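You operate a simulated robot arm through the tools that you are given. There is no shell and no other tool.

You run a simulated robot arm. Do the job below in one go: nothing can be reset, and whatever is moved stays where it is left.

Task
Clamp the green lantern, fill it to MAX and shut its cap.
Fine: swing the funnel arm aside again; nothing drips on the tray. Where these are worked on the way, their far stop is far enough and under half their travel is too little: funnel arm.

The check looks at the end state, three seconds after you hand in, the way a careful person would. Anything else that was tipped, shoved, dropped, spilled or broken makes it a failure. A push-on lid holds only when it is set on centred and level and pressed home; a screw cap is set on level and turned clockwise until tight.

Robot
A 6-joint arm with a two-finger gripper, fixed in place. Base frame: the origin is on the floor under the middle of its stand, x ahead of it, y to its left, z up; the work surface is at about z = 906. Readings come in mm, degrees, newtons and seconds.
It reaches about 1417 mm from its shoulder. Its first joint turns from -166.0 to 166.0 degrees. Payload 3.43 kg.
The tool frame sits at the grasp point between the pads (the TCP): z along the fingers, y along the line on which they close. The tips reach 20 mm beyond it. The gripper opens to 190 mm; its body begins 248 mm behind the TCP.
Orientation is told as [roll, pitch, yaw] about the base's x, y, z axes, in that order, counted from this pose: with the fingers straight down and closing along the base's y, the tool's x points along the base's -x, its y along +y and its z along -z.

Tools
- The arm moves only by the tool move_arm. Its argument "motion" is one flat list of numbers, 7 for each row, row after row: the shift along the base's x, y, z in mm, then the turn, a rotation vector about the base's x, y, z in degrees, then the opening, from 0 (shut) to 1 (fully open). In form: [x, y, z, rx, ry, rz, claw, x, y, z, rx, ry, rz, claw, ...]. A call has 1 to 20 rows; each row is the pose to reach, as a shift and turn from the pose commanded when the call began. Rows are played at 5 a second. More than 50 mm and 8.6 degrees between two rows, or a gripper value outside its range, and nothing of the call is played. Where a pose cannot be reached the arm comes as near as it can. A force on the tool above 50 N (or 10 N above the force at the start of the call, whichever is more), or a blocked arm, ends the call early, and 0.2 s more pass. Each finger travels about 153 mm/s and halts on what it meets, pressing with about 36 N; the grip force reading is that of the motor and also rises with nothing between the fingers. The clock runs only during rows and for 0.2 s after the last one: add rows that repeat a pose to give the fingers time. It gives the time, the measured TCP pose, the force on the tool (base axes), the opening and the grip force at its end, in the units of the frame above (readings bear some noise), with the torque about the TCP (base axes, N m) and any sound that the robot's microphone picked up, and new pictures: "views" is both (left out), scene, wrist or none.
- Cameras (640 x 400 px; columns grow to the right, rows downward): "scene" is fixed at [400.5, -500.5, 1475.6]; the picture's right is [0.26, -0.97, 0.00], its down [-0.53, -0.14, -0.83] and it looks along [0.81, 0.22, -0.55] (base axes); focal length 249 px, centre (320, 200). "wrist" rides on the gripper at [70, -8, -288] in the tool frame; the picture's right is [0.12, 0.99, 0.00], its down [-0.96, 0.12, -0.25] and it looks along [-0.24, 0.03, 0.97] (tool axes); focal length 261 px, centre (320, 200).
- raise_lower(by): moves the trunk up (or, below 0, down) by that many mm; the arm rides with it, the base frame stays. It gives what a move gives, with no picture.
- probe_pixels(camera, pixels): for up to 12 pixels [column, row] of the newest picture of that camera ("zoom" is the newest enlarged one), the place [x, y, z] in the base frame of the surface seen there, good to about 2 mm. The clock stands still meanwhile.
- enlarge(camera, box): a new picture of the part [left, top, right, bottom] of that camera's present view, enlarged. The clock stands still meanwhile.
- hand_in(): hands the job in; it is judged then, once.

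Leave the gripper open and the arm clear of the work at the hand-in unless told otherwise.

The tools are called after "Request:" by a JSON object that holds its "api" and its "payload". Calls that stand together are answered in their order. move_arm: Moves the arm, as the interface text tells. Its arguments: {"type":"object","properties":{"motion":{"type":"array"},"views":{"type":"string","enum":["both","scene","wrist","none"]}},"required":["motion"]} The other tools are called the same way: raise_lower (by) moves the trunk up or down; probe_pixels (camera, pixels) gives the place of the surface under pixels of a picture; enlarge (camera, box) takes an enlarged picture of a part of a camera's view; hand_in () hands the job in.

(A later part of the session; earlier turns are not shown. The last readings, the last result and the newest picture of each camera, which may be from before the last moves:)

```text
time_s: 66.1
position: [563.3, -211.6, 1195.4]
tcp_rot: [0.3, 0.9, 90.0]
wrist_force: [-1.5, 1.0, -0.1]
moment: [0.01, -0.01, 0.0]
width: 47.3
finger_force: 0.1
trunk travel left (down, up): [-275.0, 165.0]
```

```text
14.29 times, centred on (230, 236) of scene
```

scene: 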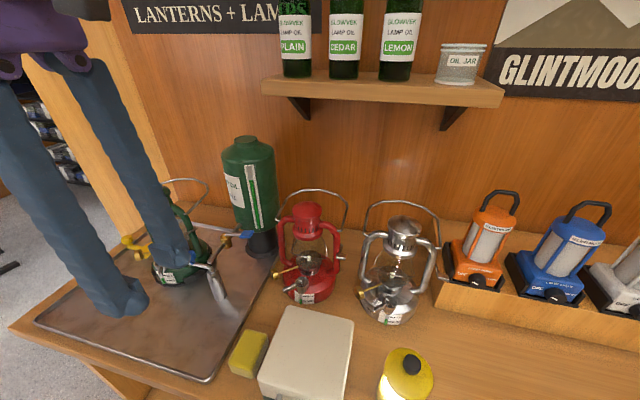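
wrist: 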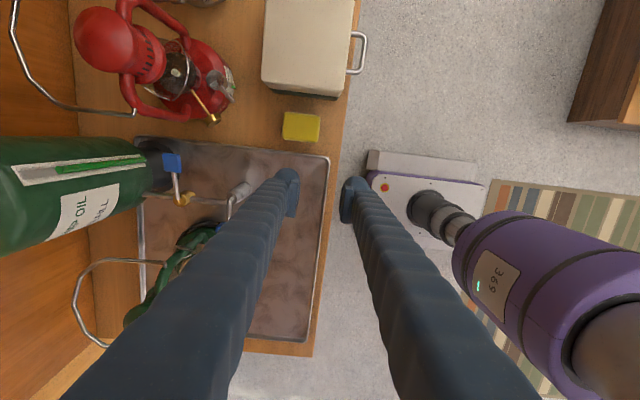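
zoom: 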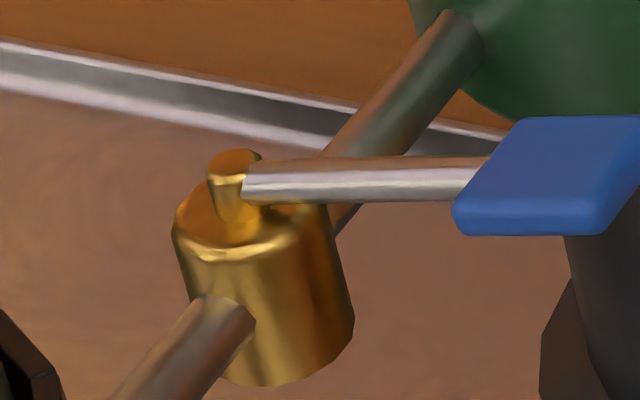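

The tap is a turning type: a vertical stem with a lever. I'll probe the stem, rod and paddle now to see if the lever has moved since the start.

Request:
{"api": "probe_pixels", "payload": {"camera": "zoom", "pixels": [[236, 165], [236, 210], [280, 180], [350, 178], [420, 175], [480, 205], [560, 200], [530, 130], [610, 140], [590, 220], [470, 220], [300, 240]]}}

Request:
{"api": "enlarge", "payload": {"camera": "scene", "box": [185, 220, 255, 285]}}

Request:
{"api": "enlarge", "payload": {"camera": "wrist", "box": [130, 130, 250, 230]}}

```text
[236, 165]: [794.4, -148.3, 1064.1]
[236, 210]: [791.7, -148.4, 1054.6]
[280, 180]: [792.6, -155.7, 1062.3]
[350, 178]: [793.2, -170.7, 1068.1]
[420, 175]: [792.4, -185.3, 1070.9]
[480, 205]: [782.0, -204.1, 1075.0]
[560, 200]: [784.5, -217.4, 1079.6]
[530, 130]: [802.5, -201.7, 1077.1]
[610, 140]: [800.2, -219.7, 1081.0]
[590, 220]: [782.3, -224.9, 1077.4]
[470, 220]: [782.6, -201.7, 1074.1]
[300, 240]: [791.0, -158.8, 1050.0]
```

```text
6.15 times, centred on (220, 252) of scene
```

zoom: 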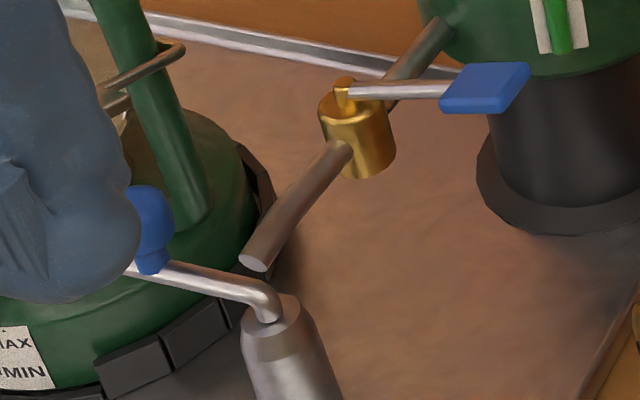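

```text
4.00 times, centred on (190, 180) of wrist
```

zoom: 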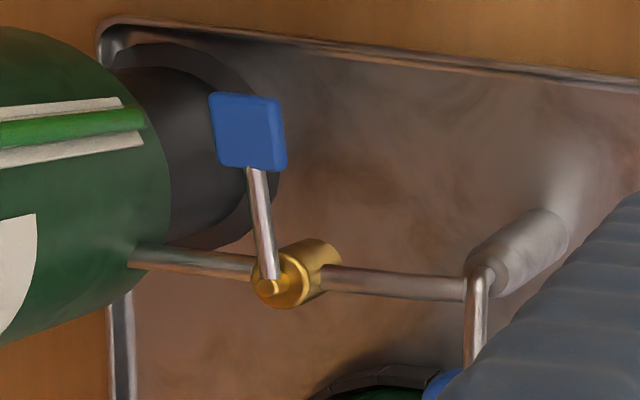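

The lever is exactly where it started, so sideways pushes don't turn it. The paddle is a flat plate on a rod that slopes up, so pressing it down seems likely. I'll go above it with the gripper shut, yaw 0, one fingertip over the paddle's middle.

Request:
{"api": "move_arm", "payload": {"motion": [19, -2, 0, 0.04, -0.08, -7.5, 0.1, 38, -3, 0, 0.08, -0.16, -15, 0, 57, -4, 0, 0.12, -0.24, -22.5, 0, 76, -6, 0, 0.16, -0.32, -30, 0, 95, -7, 0, 0.2, -0.4, -37.5, 0, 114, -8, 0, 0.24, -0.47, -45, 0, 133, -10, 0, 0.28, -0.55, -52.5, 0, 152, -11, 0, 0.32, -0.63, -60, 0, 171, -13, -10, 0.36, -0.7, -67.5, 0, 190, -14, -20, 0.4, -0.78, -75, 0, 210, -16, -40, 0.44, -0.86, -82.5, 0, 229, -17, -65, 0.47, -0.94, -90, 0, 229, -17, -65, 0.47, -0.94, -90, 0], "views": "both"}}

Request:
{"api": "enlarge", "payload": {"camera": "scene", "box": [195, 170, 275, 270]}}

```text
time_s: 68.9
position: [793.4, -229.6, 1133.3]
tcp_rot: [0.0, 0.0, -0.1]
wrist_force: [0.4, 0.0, 0.7]
moment: [0.05, -0.02, 0.02]
width: 0.1
finger_force: 34.1
trunk travel left (down, up): [-275.0, 165.0]
```

scene: 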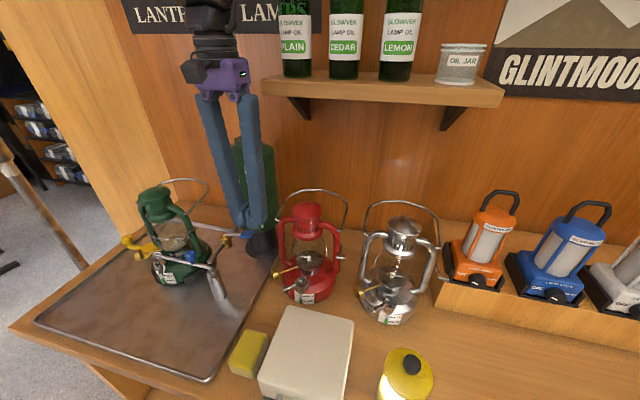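
wrist: 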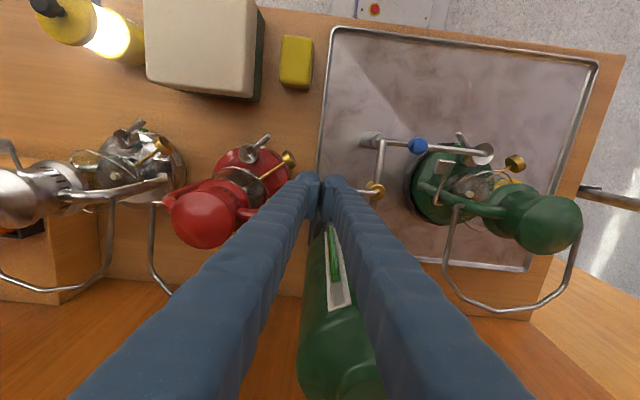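

```text
4.00 times, centred on (235, 220) of scene
```

zoom: 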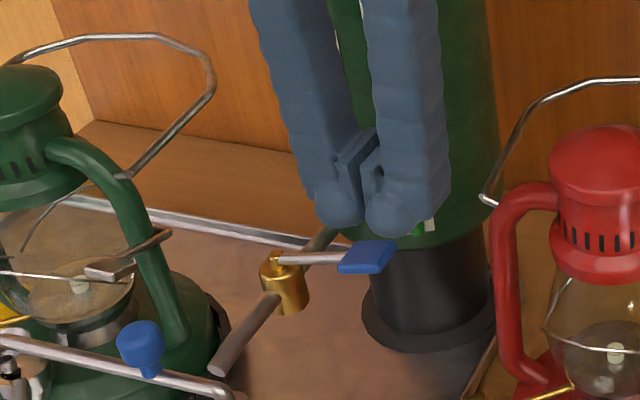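

The inner fingertip is over the paddle. I'll lower it to just above the paddle and then press slowly.

Request:
{"api": "move_arm", "payload": {"motion": [0, 0, -15, 0, 0, 0, 0, 0, 0, -28, 0, 0, 0, 0, 0, 0, -31, 0, 0, 0, 0, 0, 0, -33, 0, 0, 0, 0, 0, 0, -35, 0, 0, 0, 0, 0, 0, -36, 0, 0, 0, 0], "views": "both"}}

Request:
{"api": "enlarge", "payload": {"camera": "scene", "box": [195, 190, 275, 270]}}

Request:
{"api": "enlarge", "payload": {"camera": "scene", "box": [145, 255, 180, 290]}}

```text
time_s: 70.3
position: [793.5, -229.3, 1095.0]
tcp_rot: [0.1, 0.2, 0.0]
wrist_force: [-0.5, 0.7, 0.2]
moment: [0.01, 0.0, 0.01]
width: 0.0
finger_force: 34.2
trunk travel left (down, up): [-275.0, 165.0]
```

scene: 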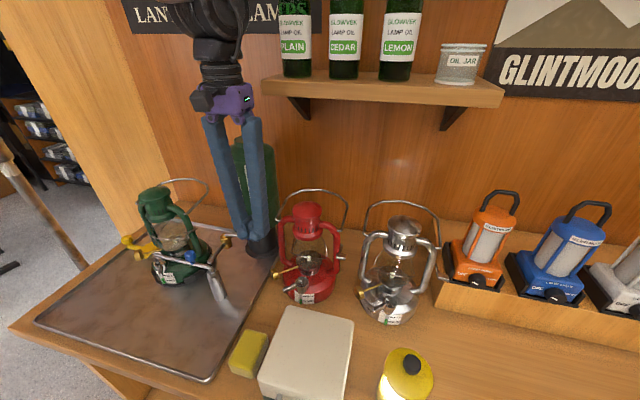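
wrist: 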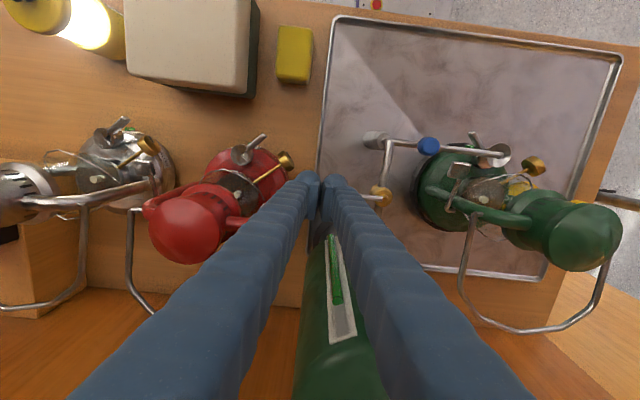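

```text
5.00 times, centred on (235, 230) of scene
```

zoom: 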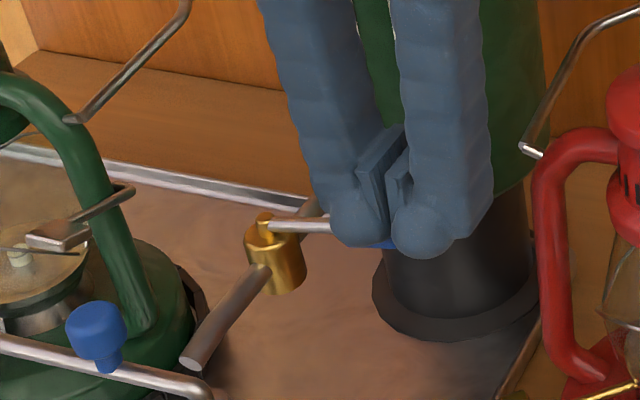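

```text
11.43 times, centred on (162, 272) of scene
```

zoom: 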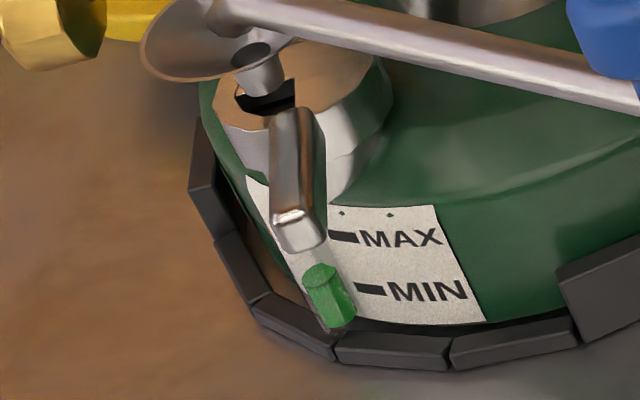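

There's still no contact at TCP z 1095. I'll continue down in 2 mm steps.

Request:
{"api": "move_arm", "payload": {"motion": [0, 0, -2, 0, 0, 0, 0, 0, 0, -4, 0, 0, 0, 0, 0, 0, -6, 0, 0, 0, 0, 0, 0, -8, 0, 0, 0, 0], "views": "scene"}}

Request:
{"api": "enlarge", "payload": {"camera": "scene", "box": [195, 190, 275, 270]}}

Request:
{"api": "enlarge", "payload": {"camera": "scene", "box": [145, 255, 180, 290]}}

```text
time_s: 71.3
position: [794.9, -229.0, 1085.9]
tcp_rot: [-0.1, 0.3, 0.0]
wrist_force: [0.0, 0.3, 1.0]
moment: [0.0, -0.01, -0.04]
width: 0.0
finger_force: 34.2
trunk travel left (down, up): [-275.0, 165.0]
```

scene: 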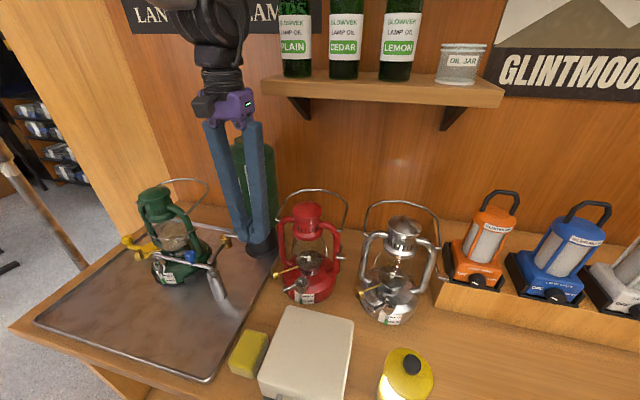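

```text
5.00 times, centred on (235, 230) of scene
```

zoom: 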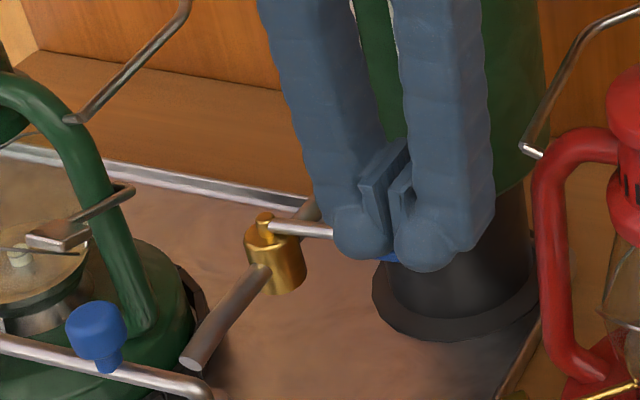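

```text
11.43 times, centred on (162, 272) of scene
```

zoom: 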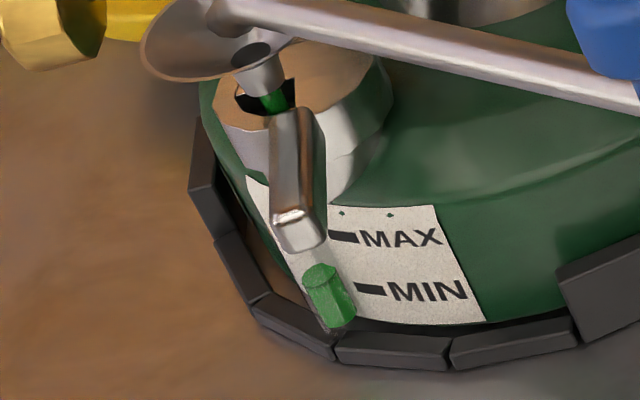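

A green stream runs from the nozzle into the cap hole, so pressing down opens the tap. I'll hold here for a short time and watch the gauge.

Request:
{"api": "move_arm", "payload": {"motion": [0, 0, 0, 0, 0, 0, 0, 0, 0, 0, 0, 0, 0, 0], "views": "scene"}}

Request:
{"api": "enlarge", "payload": {"camera": "scene", "box": [145, 255, 180, 290]}}

Request:
{"api": "enlarge", "payload": {"camera": "scene", "box": [195, 190, 275, 270]}}

```text
time_s: 71.9
position: [793.4, -229.1, 1086.0]
tcp_rot: [0.0, 0.2, 0.0]
wrist_force: [0.5, 0.8, 0.9]
moment: [0.02, -0.05, 0.02]
width: 0.0
finger_force: 33.8
trunk travel left (down, up): [-275.0, 165.0]
```

scene: 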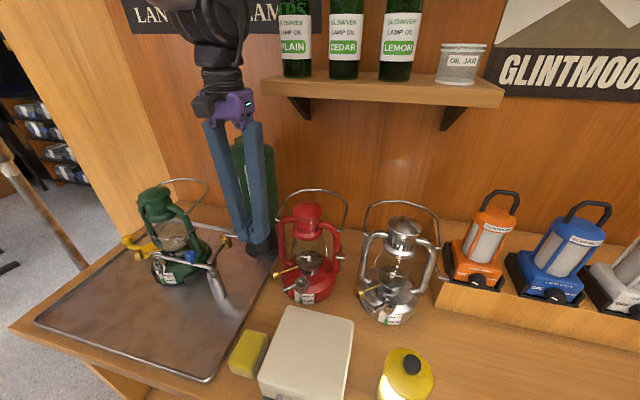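

```text
11.43 times, centred on (162, 272) of scene
```

zoom: 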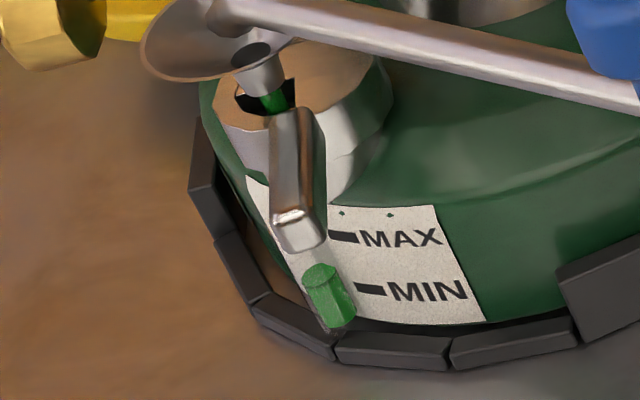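

```text
5.00 times, centred on (235, 230) of scene
```

zoom: 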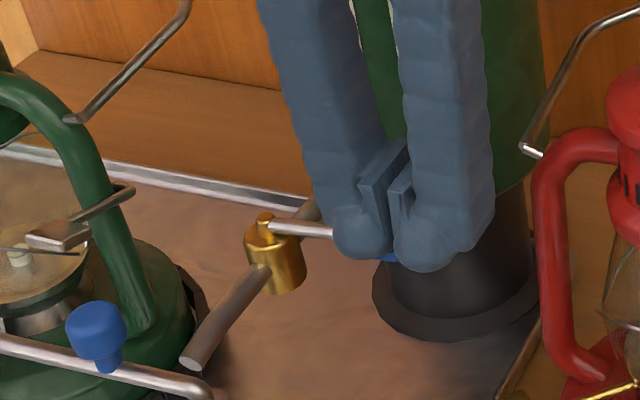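

The flow is slow and the gauge hasn't visibly changed in 0.6 s. I'll wait 2 more seconds and use a stronger zoom on the gauge.

Request:
{"api": "move_arm", "payload": {"motion": [0, 0, 0, 0, 0, 0, 0, 0, 0, 0, 0, 0, 0, 0, 0, 0, 0, 0, 0, 0, 0, 0, 0, 0, 0, 0, 0, 0, 0, 0, 0, 0, 0, 0, 0, 0, 0, 0, 0, 0, 0, 0, 0, 0, 0, 0, 0, 0, 0, 0, 0, 0, 0, 0, 0, 0, 0, 0, 0, 0, 0, 0, 0], "views": "scene"}}

Request:
{"api": "enlarge", "payload": {"camera": "scene", "box": [154, 264, 174, 286]}}

```text
time_s: 73.9
position: [793.6, -228.8, 1087.3]
tcp_rot: [0.0, 0.2, 0.0]
wrist_force: [-0.4, 0.9, 1.0]
moment: [0.0, -0.01, 0.0]
width: 0.1
finger_force: 34.3
trunk travel left (down, up): [-275.0, 165.0]
```

scene: 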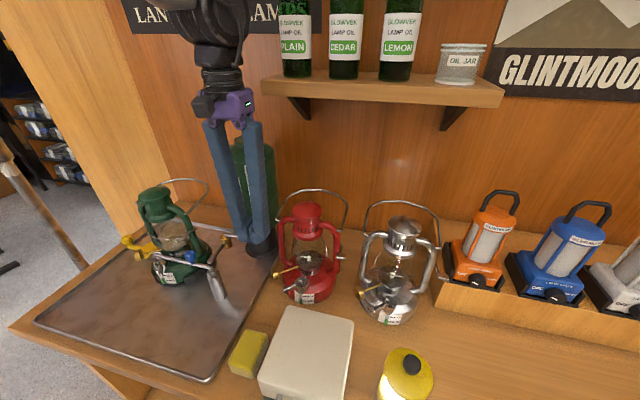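

```text
16.00 times, centred on (164, 275) of scene
```

zoom: 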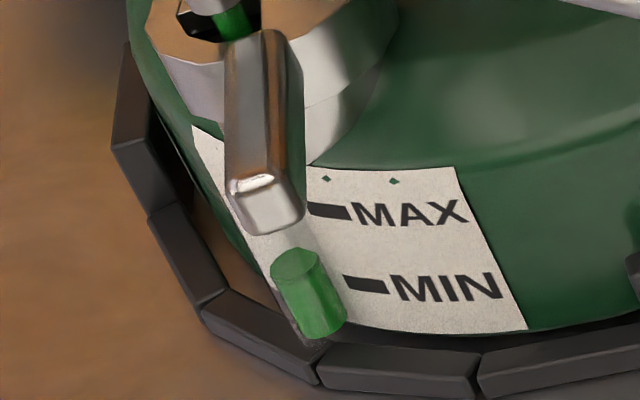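

The level hardly changes, so the opening is small. I'll press 6 mm further and watch again.

Request:
{"api": "move_arm", "payload": {"motion": [0, 0, -2, 0, 0, 0, 0, 0, 0, -4, 0, 0, 0, 0, 0, 0, -6, 0, 0, 0, 0, 0, 0, -6, 0, 0, 0, 0, 0, 0, -6, 0, 0, 0, 0, 0, 0, -6, 0, 0, 0, 0], "views": "scene"}}

Request:
{"api": "enlarge", "payload": {"camera": "scene", "box": [154, 264, 174, 286]}}

Request:
{"api": "enlarge", "payload": {"camera": "scene", "box": [195, 190, 275, 270]}}

```text
time_s: 75.3
position: [794.1, -229.9, 1082.0]
tcp_rot: [0.1, 0.2, 0.0]
wrist_force: [0.0, 0.3, 1.8]
moment: [0.04, 0.01, 0.04]
width: 0.0
finger_force: 34.2
trunk travel left (down, up): [-275.0, 165.0]
```

scene: 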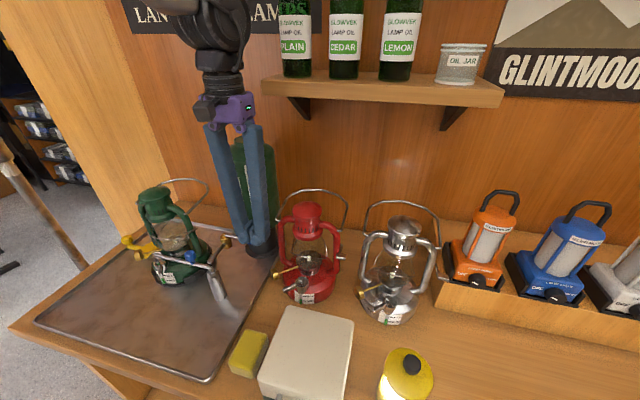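

```text
16.00 times, centred on (164, 275) of scene
```

zoom: 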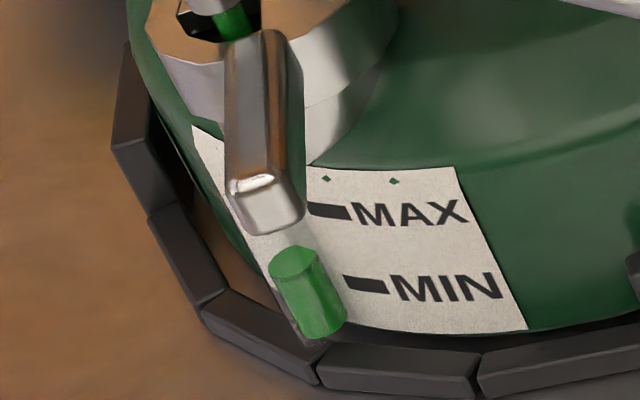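

```text
5.00 times, centred on (235, 230) of scene
```

zoom: 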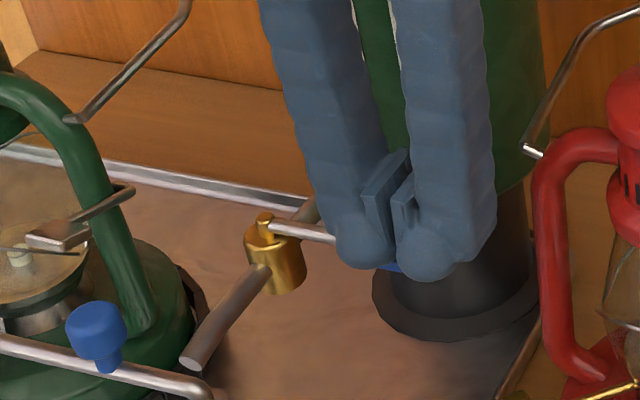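

The level is rising slowly now, its top at zoom (293,255). I'll press a few mm more and hold about 2 seconds.

Request:
{"api": "move_arm", "payload": {"motion": [0, 0, -2, 0, 0, 0, 0, 0, 0, -4, 0, 0, 0, 0, 0, 0, -6, 0, 0, 0, 0, 0, 0, -6, 0, 0, 0, 0, 0, 0, -6, 0, 0, 0, 0, 0, 0, -6, 0, 0, 0, 0, 0, 0, -6, 0, 0, 0, 0, 0, 0, -6, 0, 0, 0, 0, 0, 0, -6, 0, 0, 0, 0], "views": "scene"}}

Request:
{"api": "enlarge", "payload": {"camera": "scene", "box": [154, 264, 174, 286]}}

Request:
{"api": "enlarge", "payload": {"camera": "scene", "box": [130, 220, 280, 320]}}

```text
time_s: 77.3
position: [793.5, -229.0, 1073.5]
tcp_rot: [0.0, 0.1, 0.0]
wrist_force: [0.2, -0.3, 0.8]
moment: [0.0, -0.02, -0.02]
width: 0.1
finger_force: 34.7
trunk travel left (down, up): [-275.0, 165.0]
```

scene: 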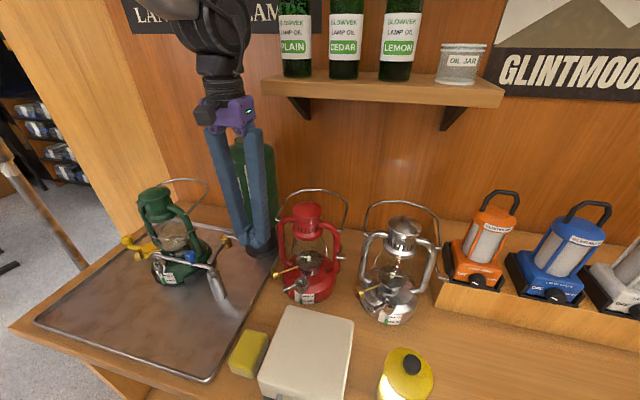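

```text
16.00 times, centred on (164, 275) of scene
```

zoom: 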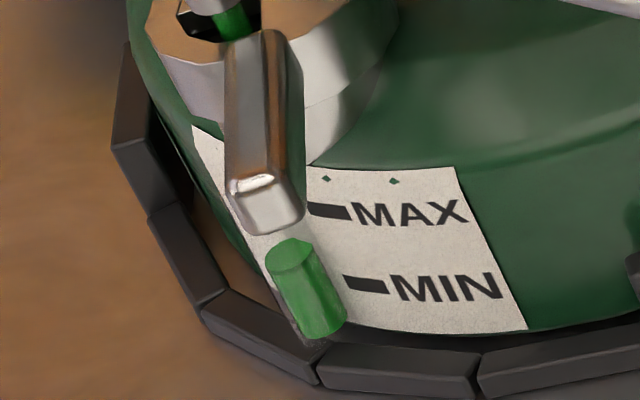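

```text
4.00 times, centred on (205, 270) of scene
```

zoom: 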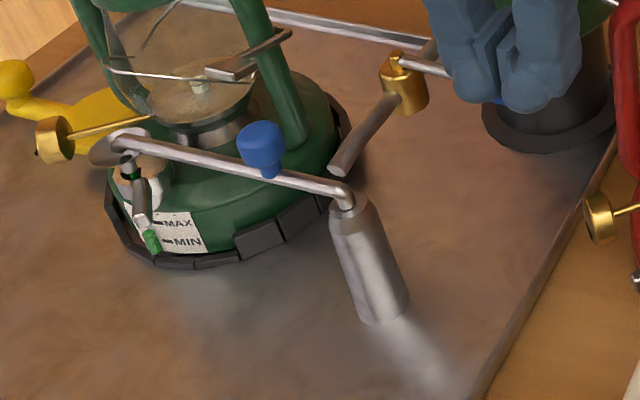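

The level keeps rising, its top face now at zoom (289,253). I'll probe the top face and the MAX and MIN marks for exact heights.

Request:
{"api": "enlarge", "payload": {"camera": "scene", "box": [154, 264, 174, 286]}}

Request:
{"api": "probe_pixels", "payload": {"camera": "zoom", "pixels": [[289, 255], [289, 247], [285, 260], [298, 265], [275, 250], [310, 300], [330, 211], [345, 213], [365, 285], [380, 287], [290, 225], [300, 240]]}}

```text
16.00 times, centred on (164, 275) of scene
```

zoom: 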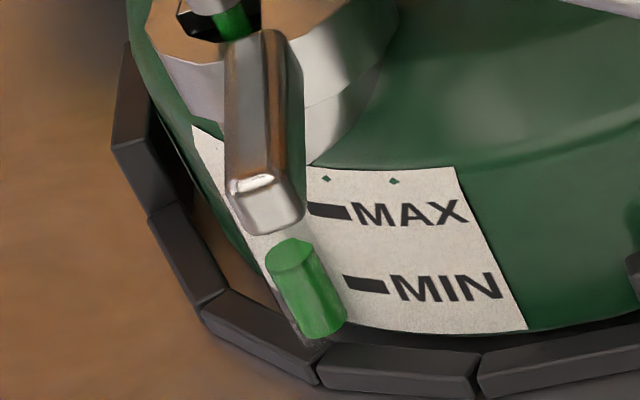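

```text
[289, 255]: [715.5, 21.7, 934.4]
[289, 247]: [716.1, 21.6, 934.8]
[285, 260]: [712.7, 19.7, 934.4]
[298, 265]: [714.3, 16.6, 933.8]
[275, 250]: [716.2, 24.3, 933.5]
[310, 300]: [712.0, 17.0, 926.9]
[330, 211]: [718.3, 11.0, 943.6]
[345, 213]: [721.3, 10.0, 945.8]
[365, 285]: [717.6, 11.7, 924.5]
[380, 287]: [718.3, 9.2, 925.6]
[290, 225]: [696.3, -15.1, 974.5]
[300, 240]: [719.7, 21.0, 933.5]
```

The level's top is at z about 934.3, MIN is at 925 and MAX at 944.7. I'll hold 3 s more at this press and measure the rate.

Request:
{"api": "move_arm", "payload": {"motion": [0, 0, 0, 0, 0, 0, 0, 0, 0, 0, 0, 0, 0, 0, 0, 0, 0, 0, 0, 0, 0, 0, 0, 0, 0, 0, 0, 0, 0, 0, 0, 0, 0, 0, 0, 0, 0, 0, 0, 0, 0, 0, 0, 0, 0, 0, 0, 0, 0, 0, 0, 0, 0, 0, 0, 0, 0, 0, 0, 0, 0, 0, 0, 0, 0, 0, 0, 0, 0, 0, 0, 0, 0, 0, 0, 0, 0, 0, 0, 0, 0, 0, 0, 0, 0, 0, 0, 0, 0, 0, 0, 0, 0, 0, 0, 0, 0, 0], "views": "scene"}}

Request:
{"api": "enlarge", "payload": {"camera": "scene", "box": [154, 264, 174, 286]}}

Request:
{"api": "probe_pixels", "payload": {"camera": "zoom", "pixels": [[283, 245], [283, 240], [280, 250], [290, 255], [272, 243], [300, 250], [285, 238]]}}

```text
time_s: 80.3
position: [792.8, -228.2, 1074.5]
tcp_rot: [0.0, 0.2, 0.0]
wrist_force: [-0.3, -0.3, 1.0]
moment: [0.04, -0.02, 0.03]
width: 0.0
finger_force: 33.8
trunk travel left (down, up): [-275.0, 165.0]
```

scene: 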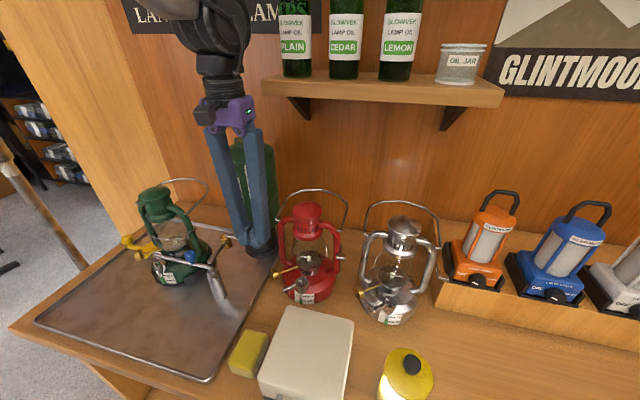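

```text
16.00 times, centred on (164, 275) of scene
```

zoom: 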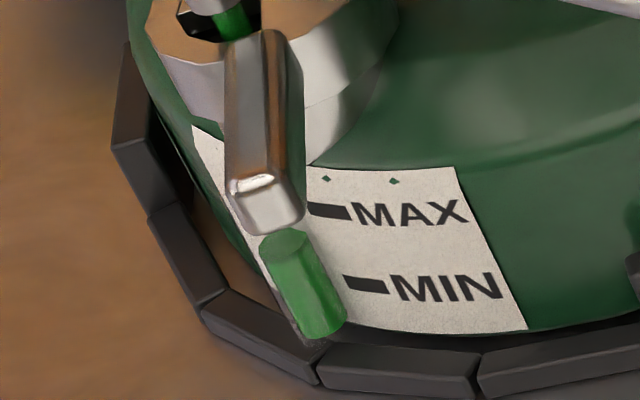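

```text
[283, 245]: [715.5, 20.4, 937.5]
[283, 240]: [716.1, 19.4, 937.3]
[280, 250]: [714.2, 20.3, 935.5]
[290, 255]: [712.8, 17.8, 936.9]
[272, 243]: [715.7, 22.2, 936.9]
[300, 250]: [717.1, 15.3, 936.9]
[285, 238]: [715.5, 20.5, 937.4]
```

The rate is about 0.93 mm/s and the level is at 937.1, so about 8 s remain. The lever shows no spring, so to shut it I need to hold its sides. While there's margin, I'll rise, turn to yaw 90, come down around the paddle and grip it, to control it both ways.

Request:
{"api": "move_arm", "payload": {"motion": [0, 0, 30, 0, 0, 0, 0, 0, 3, 40, 0, 0, 8.5, 0.1, 0, 6, 40, 0, 0, 17, 0.2, 0, 9, 40, 0, 0, 25.5, 0.2, 0, 12, 40, 0, 0, 34, 0.2, 0, 14, 40, 0, 0, 42.5, 0.2, 0, 15, 40, 0, 0, 51, 0.2, 0, 15, 40, 0, 0, 59.5, 0.2, 0, 15, 40, 0, 0, 68, 0.2, 0, 15, 40, 0, 0, 76.5, 0.2, 0, 15, 40, 0, 0, 85, 0.2, 0, 15, 40, 0, 0, 90, 0.2], "views": "both"}}

Request:
{"api": "enlarge", "payload": {"camera": "scene", "box": [154, 264, 174, 286]}}

Request:
{"api": "enlarge", "payload": {"camera": "wrist", "box": [250, 120, 390, 280]}}

Request:
{"api": "enlarge", "payload": {"camera": "scene", "box": [195, 190, 275, 270]}}

```text
time_s: 82.9
position: [793.9, -214.3, 1113.8]
tcp_rot: [-0.1, 0.2, 90.1]
wrist_force: [-0.3, -0.1, 0.4]
moment: [0.04, -0.02, -0.01]
width: 38.0
finger_force: 0.0
trunk travel left (down, up): [-275.0, 165.0]
```

scene: 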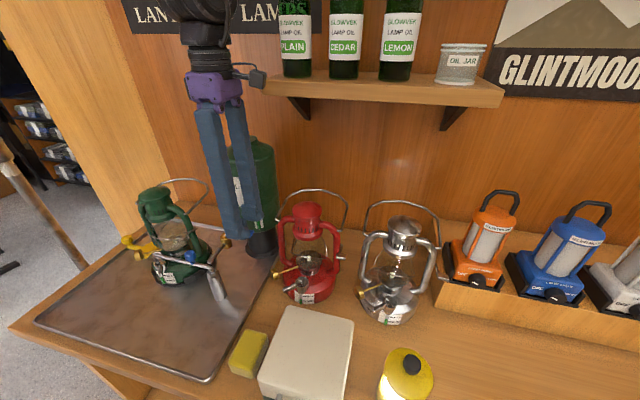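
wrist: 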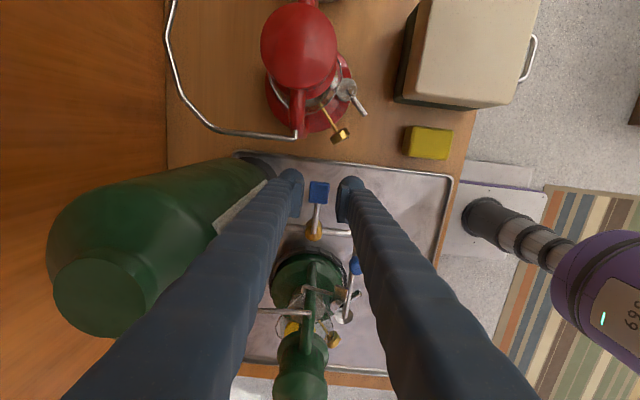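

```text
16.00 times, centred on (164, 275) of scene
```

zoom: 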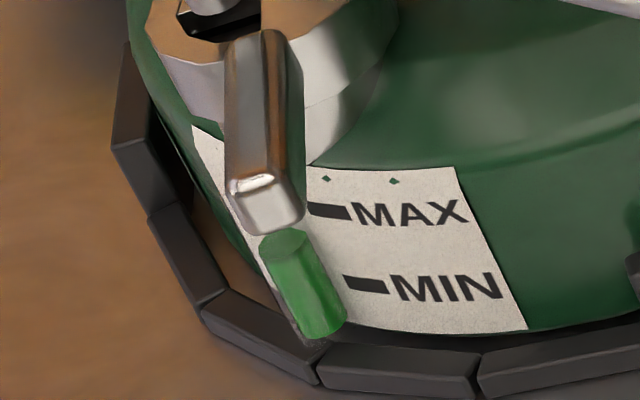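

```text
2.50 times, centred on (320, 200) of wrist
```

zoom: 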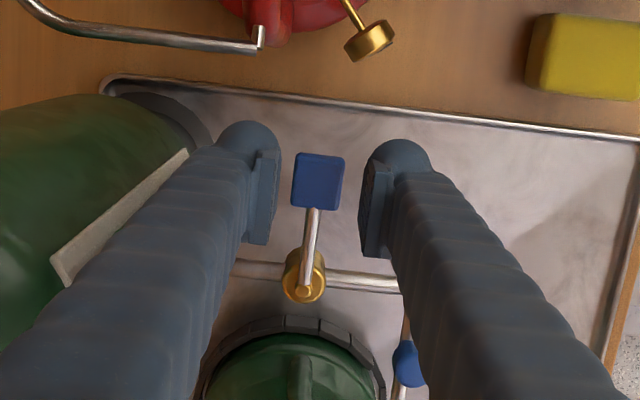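

```text
5.00 times, centred on (235, 230) of scene
```

zoom: 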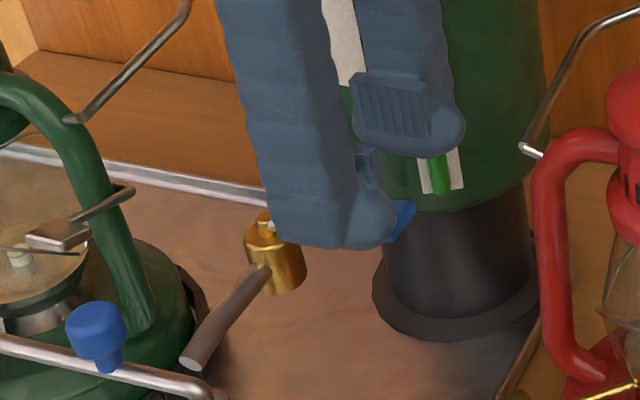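

The stream has stopped, so the lever springs back by itself and the tap shuts on release. I'll probe the level and the paddle height.

Request:
{"api": "probe_pixels", "payload": {"camera": "wrist", "pixels": [[319, 191], [319, 185], [319, 198], [314, 230]]}}

Request:
{"api": "enlarge", "payload": {"camera": "scene", "box": [154, 264, 174, 286]}}

Request:
{"api": "probe_pixels", "payload": {"camera": "zoom", "pixels": [[283, 245], [283, 240], [280, 250], [290, 252], [272, 243], [298, 248], [285, 238], [276, 238], [292, 240]]}}

```text
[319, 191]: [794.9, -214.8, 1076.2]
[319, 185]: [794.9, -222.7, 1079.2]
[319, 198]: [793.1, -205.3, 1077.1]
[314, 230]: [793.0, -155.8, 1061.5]
```

```text
16.00 times, centred on (164, 275) of scene
```

zoom: 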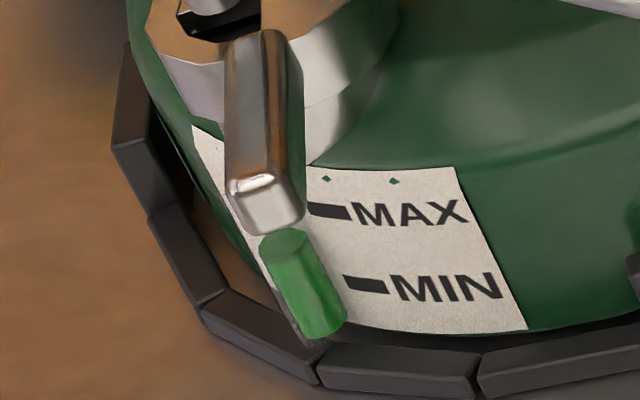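

```text
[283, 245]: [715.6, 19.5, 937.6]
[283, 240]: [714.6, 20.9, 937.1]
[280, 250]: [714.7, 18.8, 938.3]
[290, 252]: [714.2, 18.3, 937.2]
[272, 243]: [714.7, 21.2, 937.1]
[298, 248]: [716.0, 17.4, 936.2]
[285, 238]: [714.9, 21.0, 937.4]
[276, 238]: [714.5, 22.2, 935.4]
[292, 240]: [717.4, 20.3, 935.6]
```

The level is 937.2 and stable. 7.5 mm more to MAX is about 8 s at the same press. Near MAX the tab hides the gauge from the scene camera, so I'll check whether the wrist view from here shows it.

Request:
{"api": "enlarge", "payload": {"camera": "wrist", "box": [310, 265, 380, 325]}}

```text
6.67 times, centred on (345, 295) of wrist
```

zoom: 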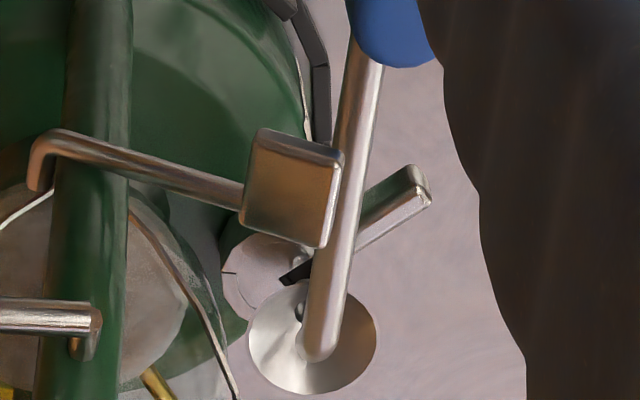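

The gauge isn't visible from here, so I'll pour by time and then look from the front. I'll shut the gripper, offset by 15 mm so one fingertip is over the paddle, and press to the same depth (TCP z 1074).

Request:
{"api": "move_arm", "payload": {"motion": [-15, 0, 0, 0, 0, 0, 0, -15, 0, -10, 0, 0, 0, 0, -15, 0, -30, 0, 0, 0, 0, -15, 0, -40, 0, 0, 0, 0, -15, 0, -40, 0, 0, 0, 0, -15, 0, -40, 0, 0, 0, 0, -15, 0, -40, 0, 0, 0, 0, -15, 0, -40, 0, 0, 0, 0, -15, 0, -40, 0, 0, 0, 0, -15, 0, -40, 0, 0, 0, 0], "views": "scene"}}

Request:
{"api": "enlarge", "payload": {"camera": "scene", "box": [154, 264, 174, 286]}}

Request:
{"api": "probe_pixels", "payload": {"camera": "zoom", "pixels": [[283, 245], [280, 242], [276, 240], [290, 245], [272, 240], [295, 242], [285, 248]]}}

Request:
{"api": "enlarge", "payload": {"camera": "scene", "box": [195, 190, 275, 270]}}

```text
time_s: 85.1
position: [778.2, -213.6, 1074.7]
tcp_rot: [0.0, 0.1, 90.0]
wrist_force: [0.1, 0.4, 1.1]
moment: [0.02, -0.01, 0.04]
width: 0.1
finger_force: 34.4
trunk travel left (down, up): [-275.0, 165.0]
```

scene: 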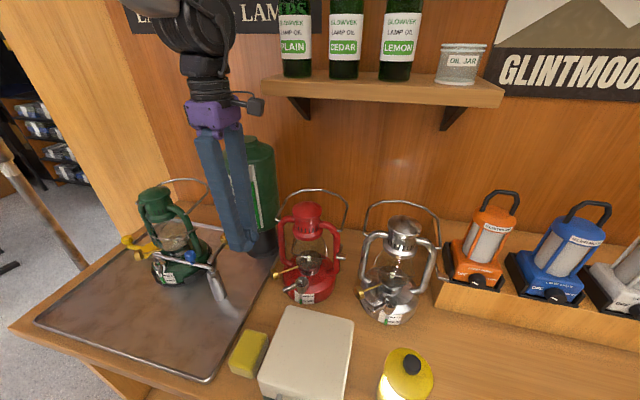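

```text
16.00 times, centred on (164, 275) of scene
```

zoom: 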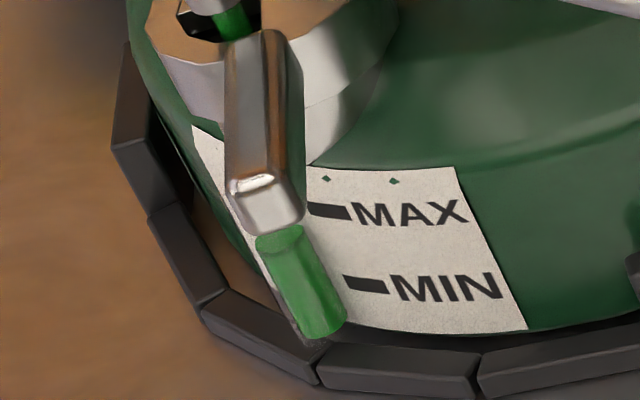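

```text
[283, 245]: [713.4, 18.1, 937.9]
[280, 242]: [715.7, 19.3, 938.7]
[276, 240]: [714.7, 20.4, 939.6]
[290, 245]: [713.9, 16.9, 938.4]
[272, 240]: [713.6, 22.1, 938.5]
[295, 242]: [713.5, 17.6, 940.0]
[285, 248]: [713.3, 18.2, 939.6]
```

```text
5.00 times, centred on (235, 230) of scene
```

zoom: 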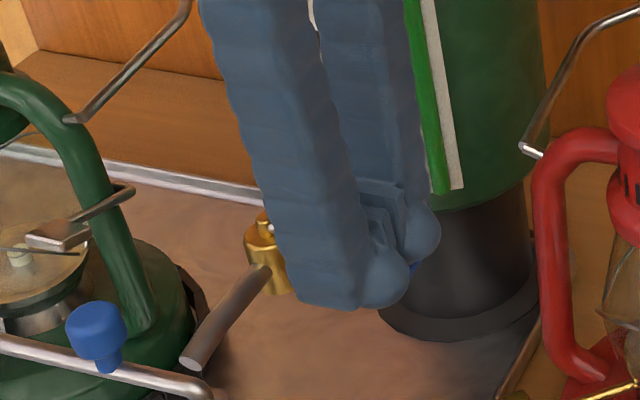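

Oil flows again and the level is about 938.9. I'll hold 4 s more, which should bring it to about 942.7.

Request:
{"api": "move_arm", "payload": {"motion": [0, 0, 0, 0, 0, 0, 0, 0, 0, 0, 0, 0, 0, 0, 0, 0, 0, 0, 0, 0, 0, 0, 0, 0, 0, 0, 0, 0, 0, 0, 0, 0, 0, 0, 0, 0, 0, 0, 0, 0, 0, 0, 0, 0, 0, 0, 0, 0, 0, 0, 0, 0, 0, 0, 0, 0, 0, 0, 0, 0, 0, 0, 0, 0, 0, 0, 0, 0, 0, 0, 0, 0, 0, 0, 0, 0, 0, 0, 0, 0, 0, 0, 0, 0, 0, 0, 0, 0, 0, 0, 0, 0, 0, 0, 0, 0, 0, 0, 0, 0, 0, 0, 0, 0, 0, 0, 0, 0, 0, 0, 0, 0, 0, 0, 0, 0, 0, 0, 0, 0, 0, 0, 0, 0, 0, 0, 0, 0, 0, 0, 0, 0, 0], "views": "scene"}}

Request:
{"api": "enlarge", "payload": {"camera": "scene", "box": [154, 264, 174, 286]}}

```text
time_s: 89.1
position: [779.4, -213.2, 1075.3]
tcp_rot: [0.0, 0.2, 89.9]
wrist_force: [-0.1, -0.5, 2.7]
moment: [0.02, -0.02, 0.02]
width: 0.2
finger_force: 34.5
trunk travel left (down, up): [-275.0, 165.0]
```

scene: 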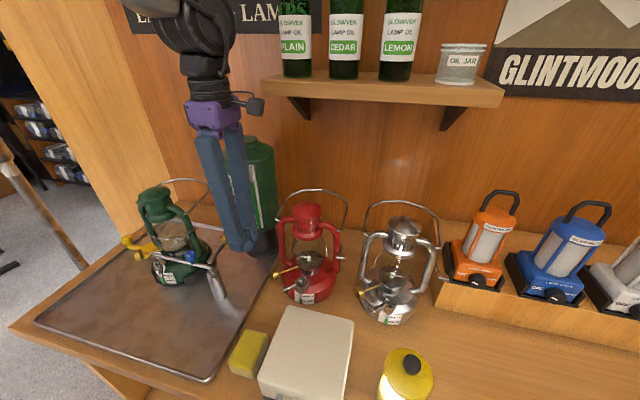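

```text
16.00 times, centred on (164, 275) of scene
```

zoom: 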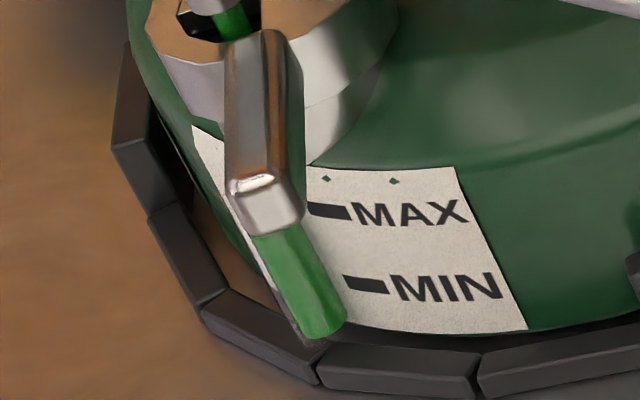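

The top is hidden now and I estimate 942.6. I'll release the tap and move round to the front-left to view the gauge directly with the wrist camera.

Request:
{"api": "move_arm", "payload": {"motion": [0, 0, 40, 0, 0, 0, 0, -30, 10, 60, 0, 0, -8, 0, -70, 20, 60, 0, 0, -16, 0, -110, 40, 60, 0, 0, -24, 0, -140, 75, 60, 0, 0, -32, 0, -150, 115, 60, 0, 0, -40, 0, -155, 160, 60, 0, 0, -48, 0, -155, 205, 60, 0, 0, -56, 0, -155, 250, 60, 0, 0, -64, 0, -155, 295, 50, 0, 0, -72, 0, -152, 330, 25, 0, 0, -80, 0, -150, 355, -10, 0, 0, -88, 0, -149, 375, -50, 0, 0, -90, 0, -149, 383, -90, 0, 0, -90, 0, -149, 383, -105, 0, 0, -90, 0], "views": "both"}}

Request:
{"api": "enlarge", "payload": {"camera": "wrist", "box": [150, 200, 250, 290]}}

```text
time_s: 92.3
position: [628.7, 168.5, 969.6]
tcp_rot: [0.1, 0.2, -0.1]
wrist_force: [-0.2, 0.0, 0.1]
moment: [-0.02, -0.01, 0.0]
width: 0.0
finger_force: 34.4
trunk travel left (down, up): [-275.0, 165.0]
```

scene: 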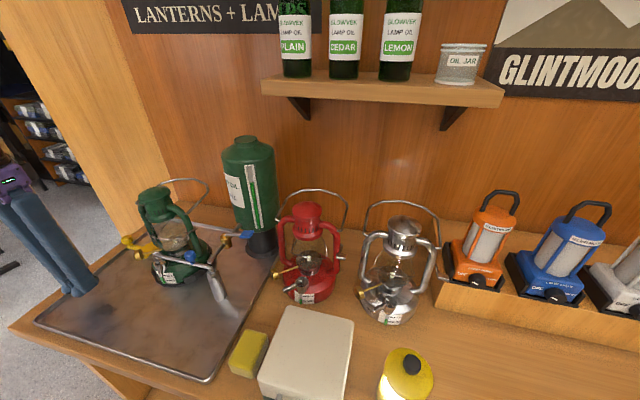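
wrist: 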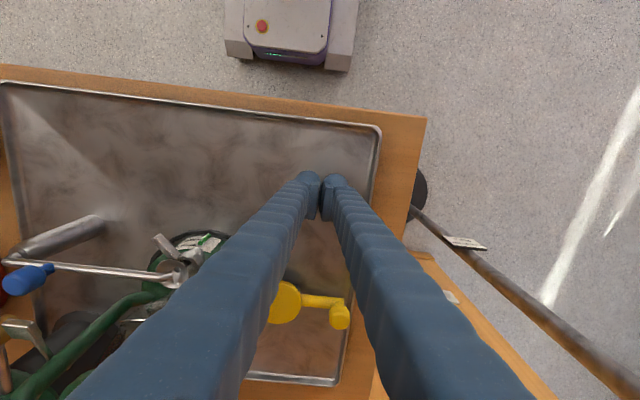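

```text
4.44 times, centred on (200, 245) of wrist
```

zoom: 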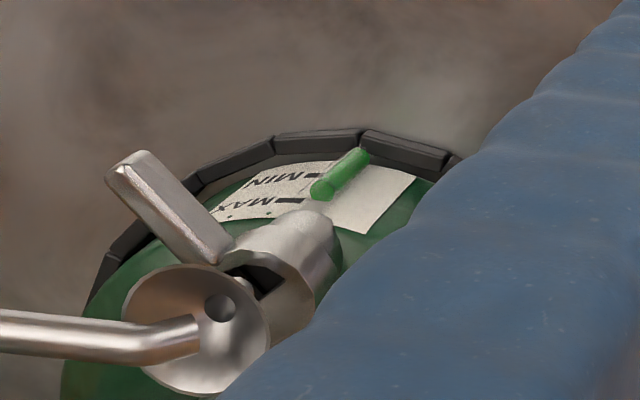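

The gauge and its marks show clearly from here at zoom (335,175). I'll zoom in and probe the heights.

Request:
{"api": "enlarge", "payload": {"camera": "wrist", "box": [186, 230, 220, 258]}}

Request:
{"api": "probe_pixels", "payload": {"camera": "zoom", "pixels": [[355, 165], [350, 170], [360, 160], [345, 175], [365, 170], [370, 150], [290, 185], [310, 190], [330, 110], [250, 170], [280, 100], [340, 200]]}}

```text
14.29 times, centred on (203, 244) of wrist
```

zoom: 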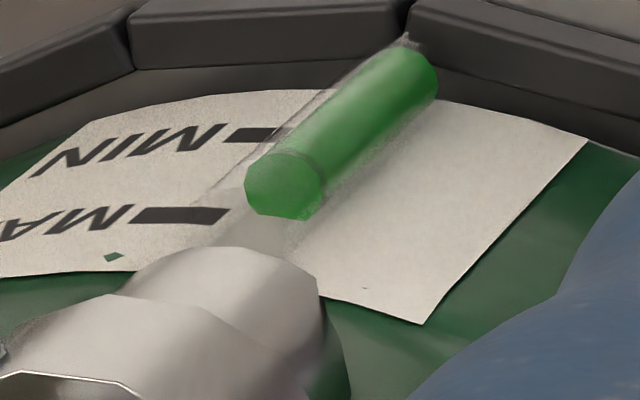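

```text
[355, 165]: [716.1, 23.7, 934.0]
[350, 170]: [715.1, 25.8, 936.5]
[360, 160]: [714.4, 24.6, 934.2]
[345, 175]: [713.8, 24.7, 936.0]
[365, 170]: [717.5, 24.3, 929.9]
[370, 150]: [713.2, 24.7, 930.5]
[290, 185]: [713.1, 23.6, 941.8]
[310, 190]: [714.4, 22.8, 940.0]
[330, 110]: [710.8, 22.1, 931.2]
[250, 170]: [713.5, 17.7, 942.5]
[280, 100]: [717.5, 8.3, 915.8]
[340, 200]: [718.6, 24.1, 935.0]
```

The top face is at zoom (285,185). I'll probe a few more spots on it, and the marks, from this same view.

Request:
{"api": "probe_pixels", "payload": {"camera": "zoom", "pixels": [[285, 185], [275, 180], [295, 180], [280, 195], [265, 185], [300, 200], [180, 215], [200, 216], [160, 213], [240, 134], [260, 134], [275, 134]]}}

```text
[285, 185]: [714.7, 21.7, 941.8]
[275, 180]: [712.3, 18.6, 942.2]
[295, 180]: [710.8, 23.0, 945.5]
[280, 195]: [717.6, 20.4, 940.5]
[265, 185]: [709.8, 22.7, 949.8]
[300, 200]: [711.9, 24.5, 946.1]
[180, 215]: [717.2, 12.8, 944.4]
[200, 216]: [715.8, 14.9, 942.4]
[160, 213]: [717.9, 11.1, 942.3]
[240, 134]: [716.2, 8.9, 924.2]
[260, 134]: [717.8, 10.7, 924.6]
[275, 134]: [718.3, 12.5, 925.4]
```

The probes and geometry both put the level at about 942, with MAX at about 944.5. So roughly 2.5 s more of the same flow is needed. I'll go back to the tap along the same path.

Request:
{"api": "move_arm", "payload": {"motion": [0, 0, 15, 0, 0, 0, 0, 0, -8, 55, 0, 0, 0, 0, -1, -28, 95, 0, 0, 2, 0, -3, -53, 130, 0, 0, 10, 0, -6, -88, 155, 0, 0, 18, 0, -6, -133, 165, 0, 0, 26, 0, -6, -178, 165, 0, 0, 34, 0, -6, -223, 165, 0, 0, 42, 0, -1, -268, 165, 0, 0, 50, 0, 9, -308, 165, 0, 0, 58, 0, 39, -343, 165, 0, 0, 66, 0, 79, -363, 165, 0, 0, 74, 0, 119, -373, 165, 0, 0, 82, 0, 149, -383, 145, 0, 0, 90, 0, 149, -383, 145, 0, 0, 90, 0], "views": "both"}}

Request:
{"api": "enlarge", "payload": {"camera": "scene", "box": [135, 200, 275, 300]}}

```text
time_s: 95.5
position: [778.6, -214.8, 1115.2]
tcp_rot: [0.0, 0.1, 90.0]
wrist_force: [0.0, -0.2, 1.0]
moment: [0.01, -0.04, 0.0]
width: 0.3
finger_force: 34.1
trunk travel left (down, up): [-275.0, 165.0]
```

scene: 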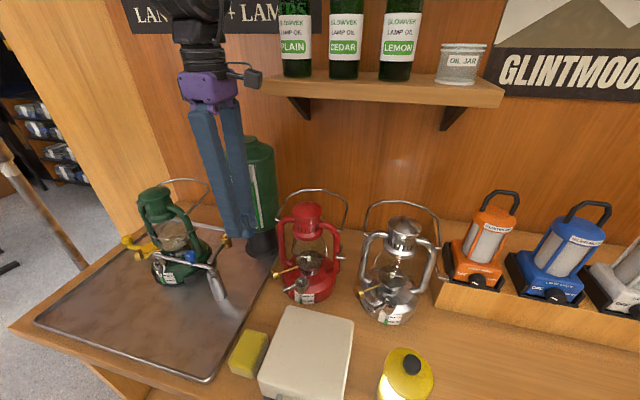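
wrist: 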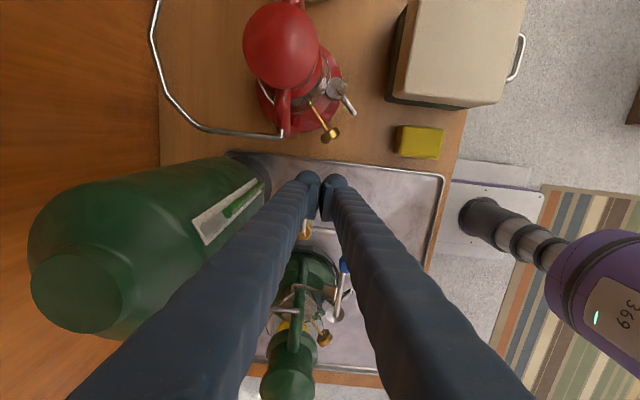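

```text
4.00 times, centred on (205, 250) of scene
```

zoom: 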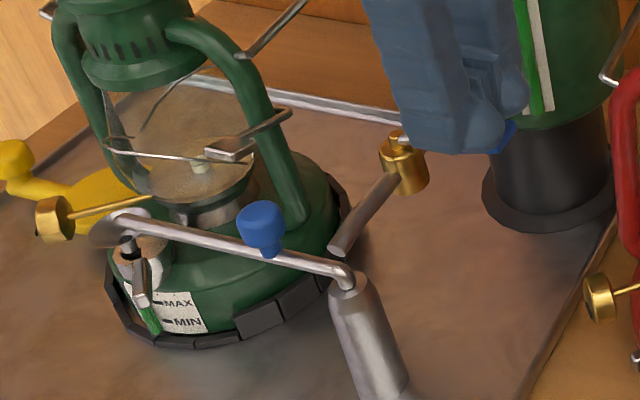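

I'm above the paddle again. I'll press to the same depth for about 2.4 s and release within the same call.

Request:
{"api": "move_arm", "payload": {"motion": [0, 0, -20, 0, 0, 0, 0, 0, 0, -41, 0, 0, 0, 0, 0, 0, -41, 0, 0, 0, 0, 0, 0, -41, 0, 0, 0, 0, 0, 0, -41, 0, 0, 0, 0, 0, 0, -41, 0, 0, 0, 0, 0, 0, -41, 0, 0, 0, 0, 0, 0, -41, 0, 0, 0, 0, 0, 0, -41, 0, 0, 0, 0, 0, 0, -41, 0, 0, 0, 0, 0, 0, -41, 0, 0, 0, 0, 0, 0, -41, 0, 0, 0, 0, 0, 0, -41, 0, 0, 0, 0, 0, 0, 0, 0, 0, 0, 0], "views": "scene"}}

Request:
{"api": "enlarge", "payload": {"camera": "scene", "box": [145, 255, 180, 290]}}

```text
time_s: 98.5
position: [778.8, -216.2, 1115.8]
tcp_rot: [0.0, 0.1, 90.0]
wrist_force: [0.1, 0.2, 0.6]
moment: [-0.04, -0.09, 0.03]
width: 0.1
finger_force: 34.4
trunk travel left (down, up): [-275.0, 165.0]
```

scene: 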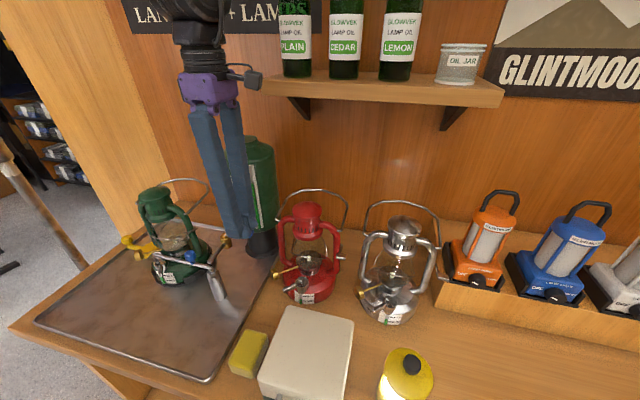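

```text
11.43 times, centred on (162, 272) of scene
```

zoom: 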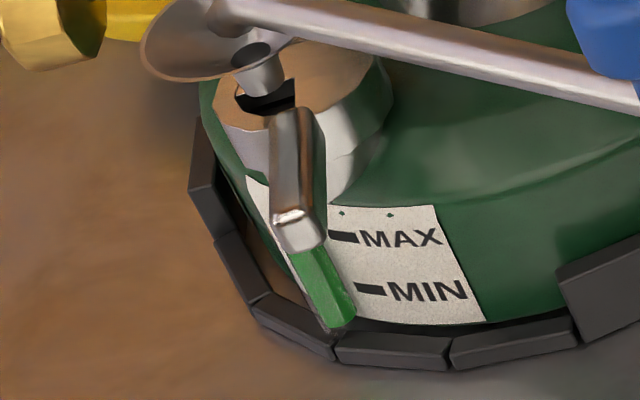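

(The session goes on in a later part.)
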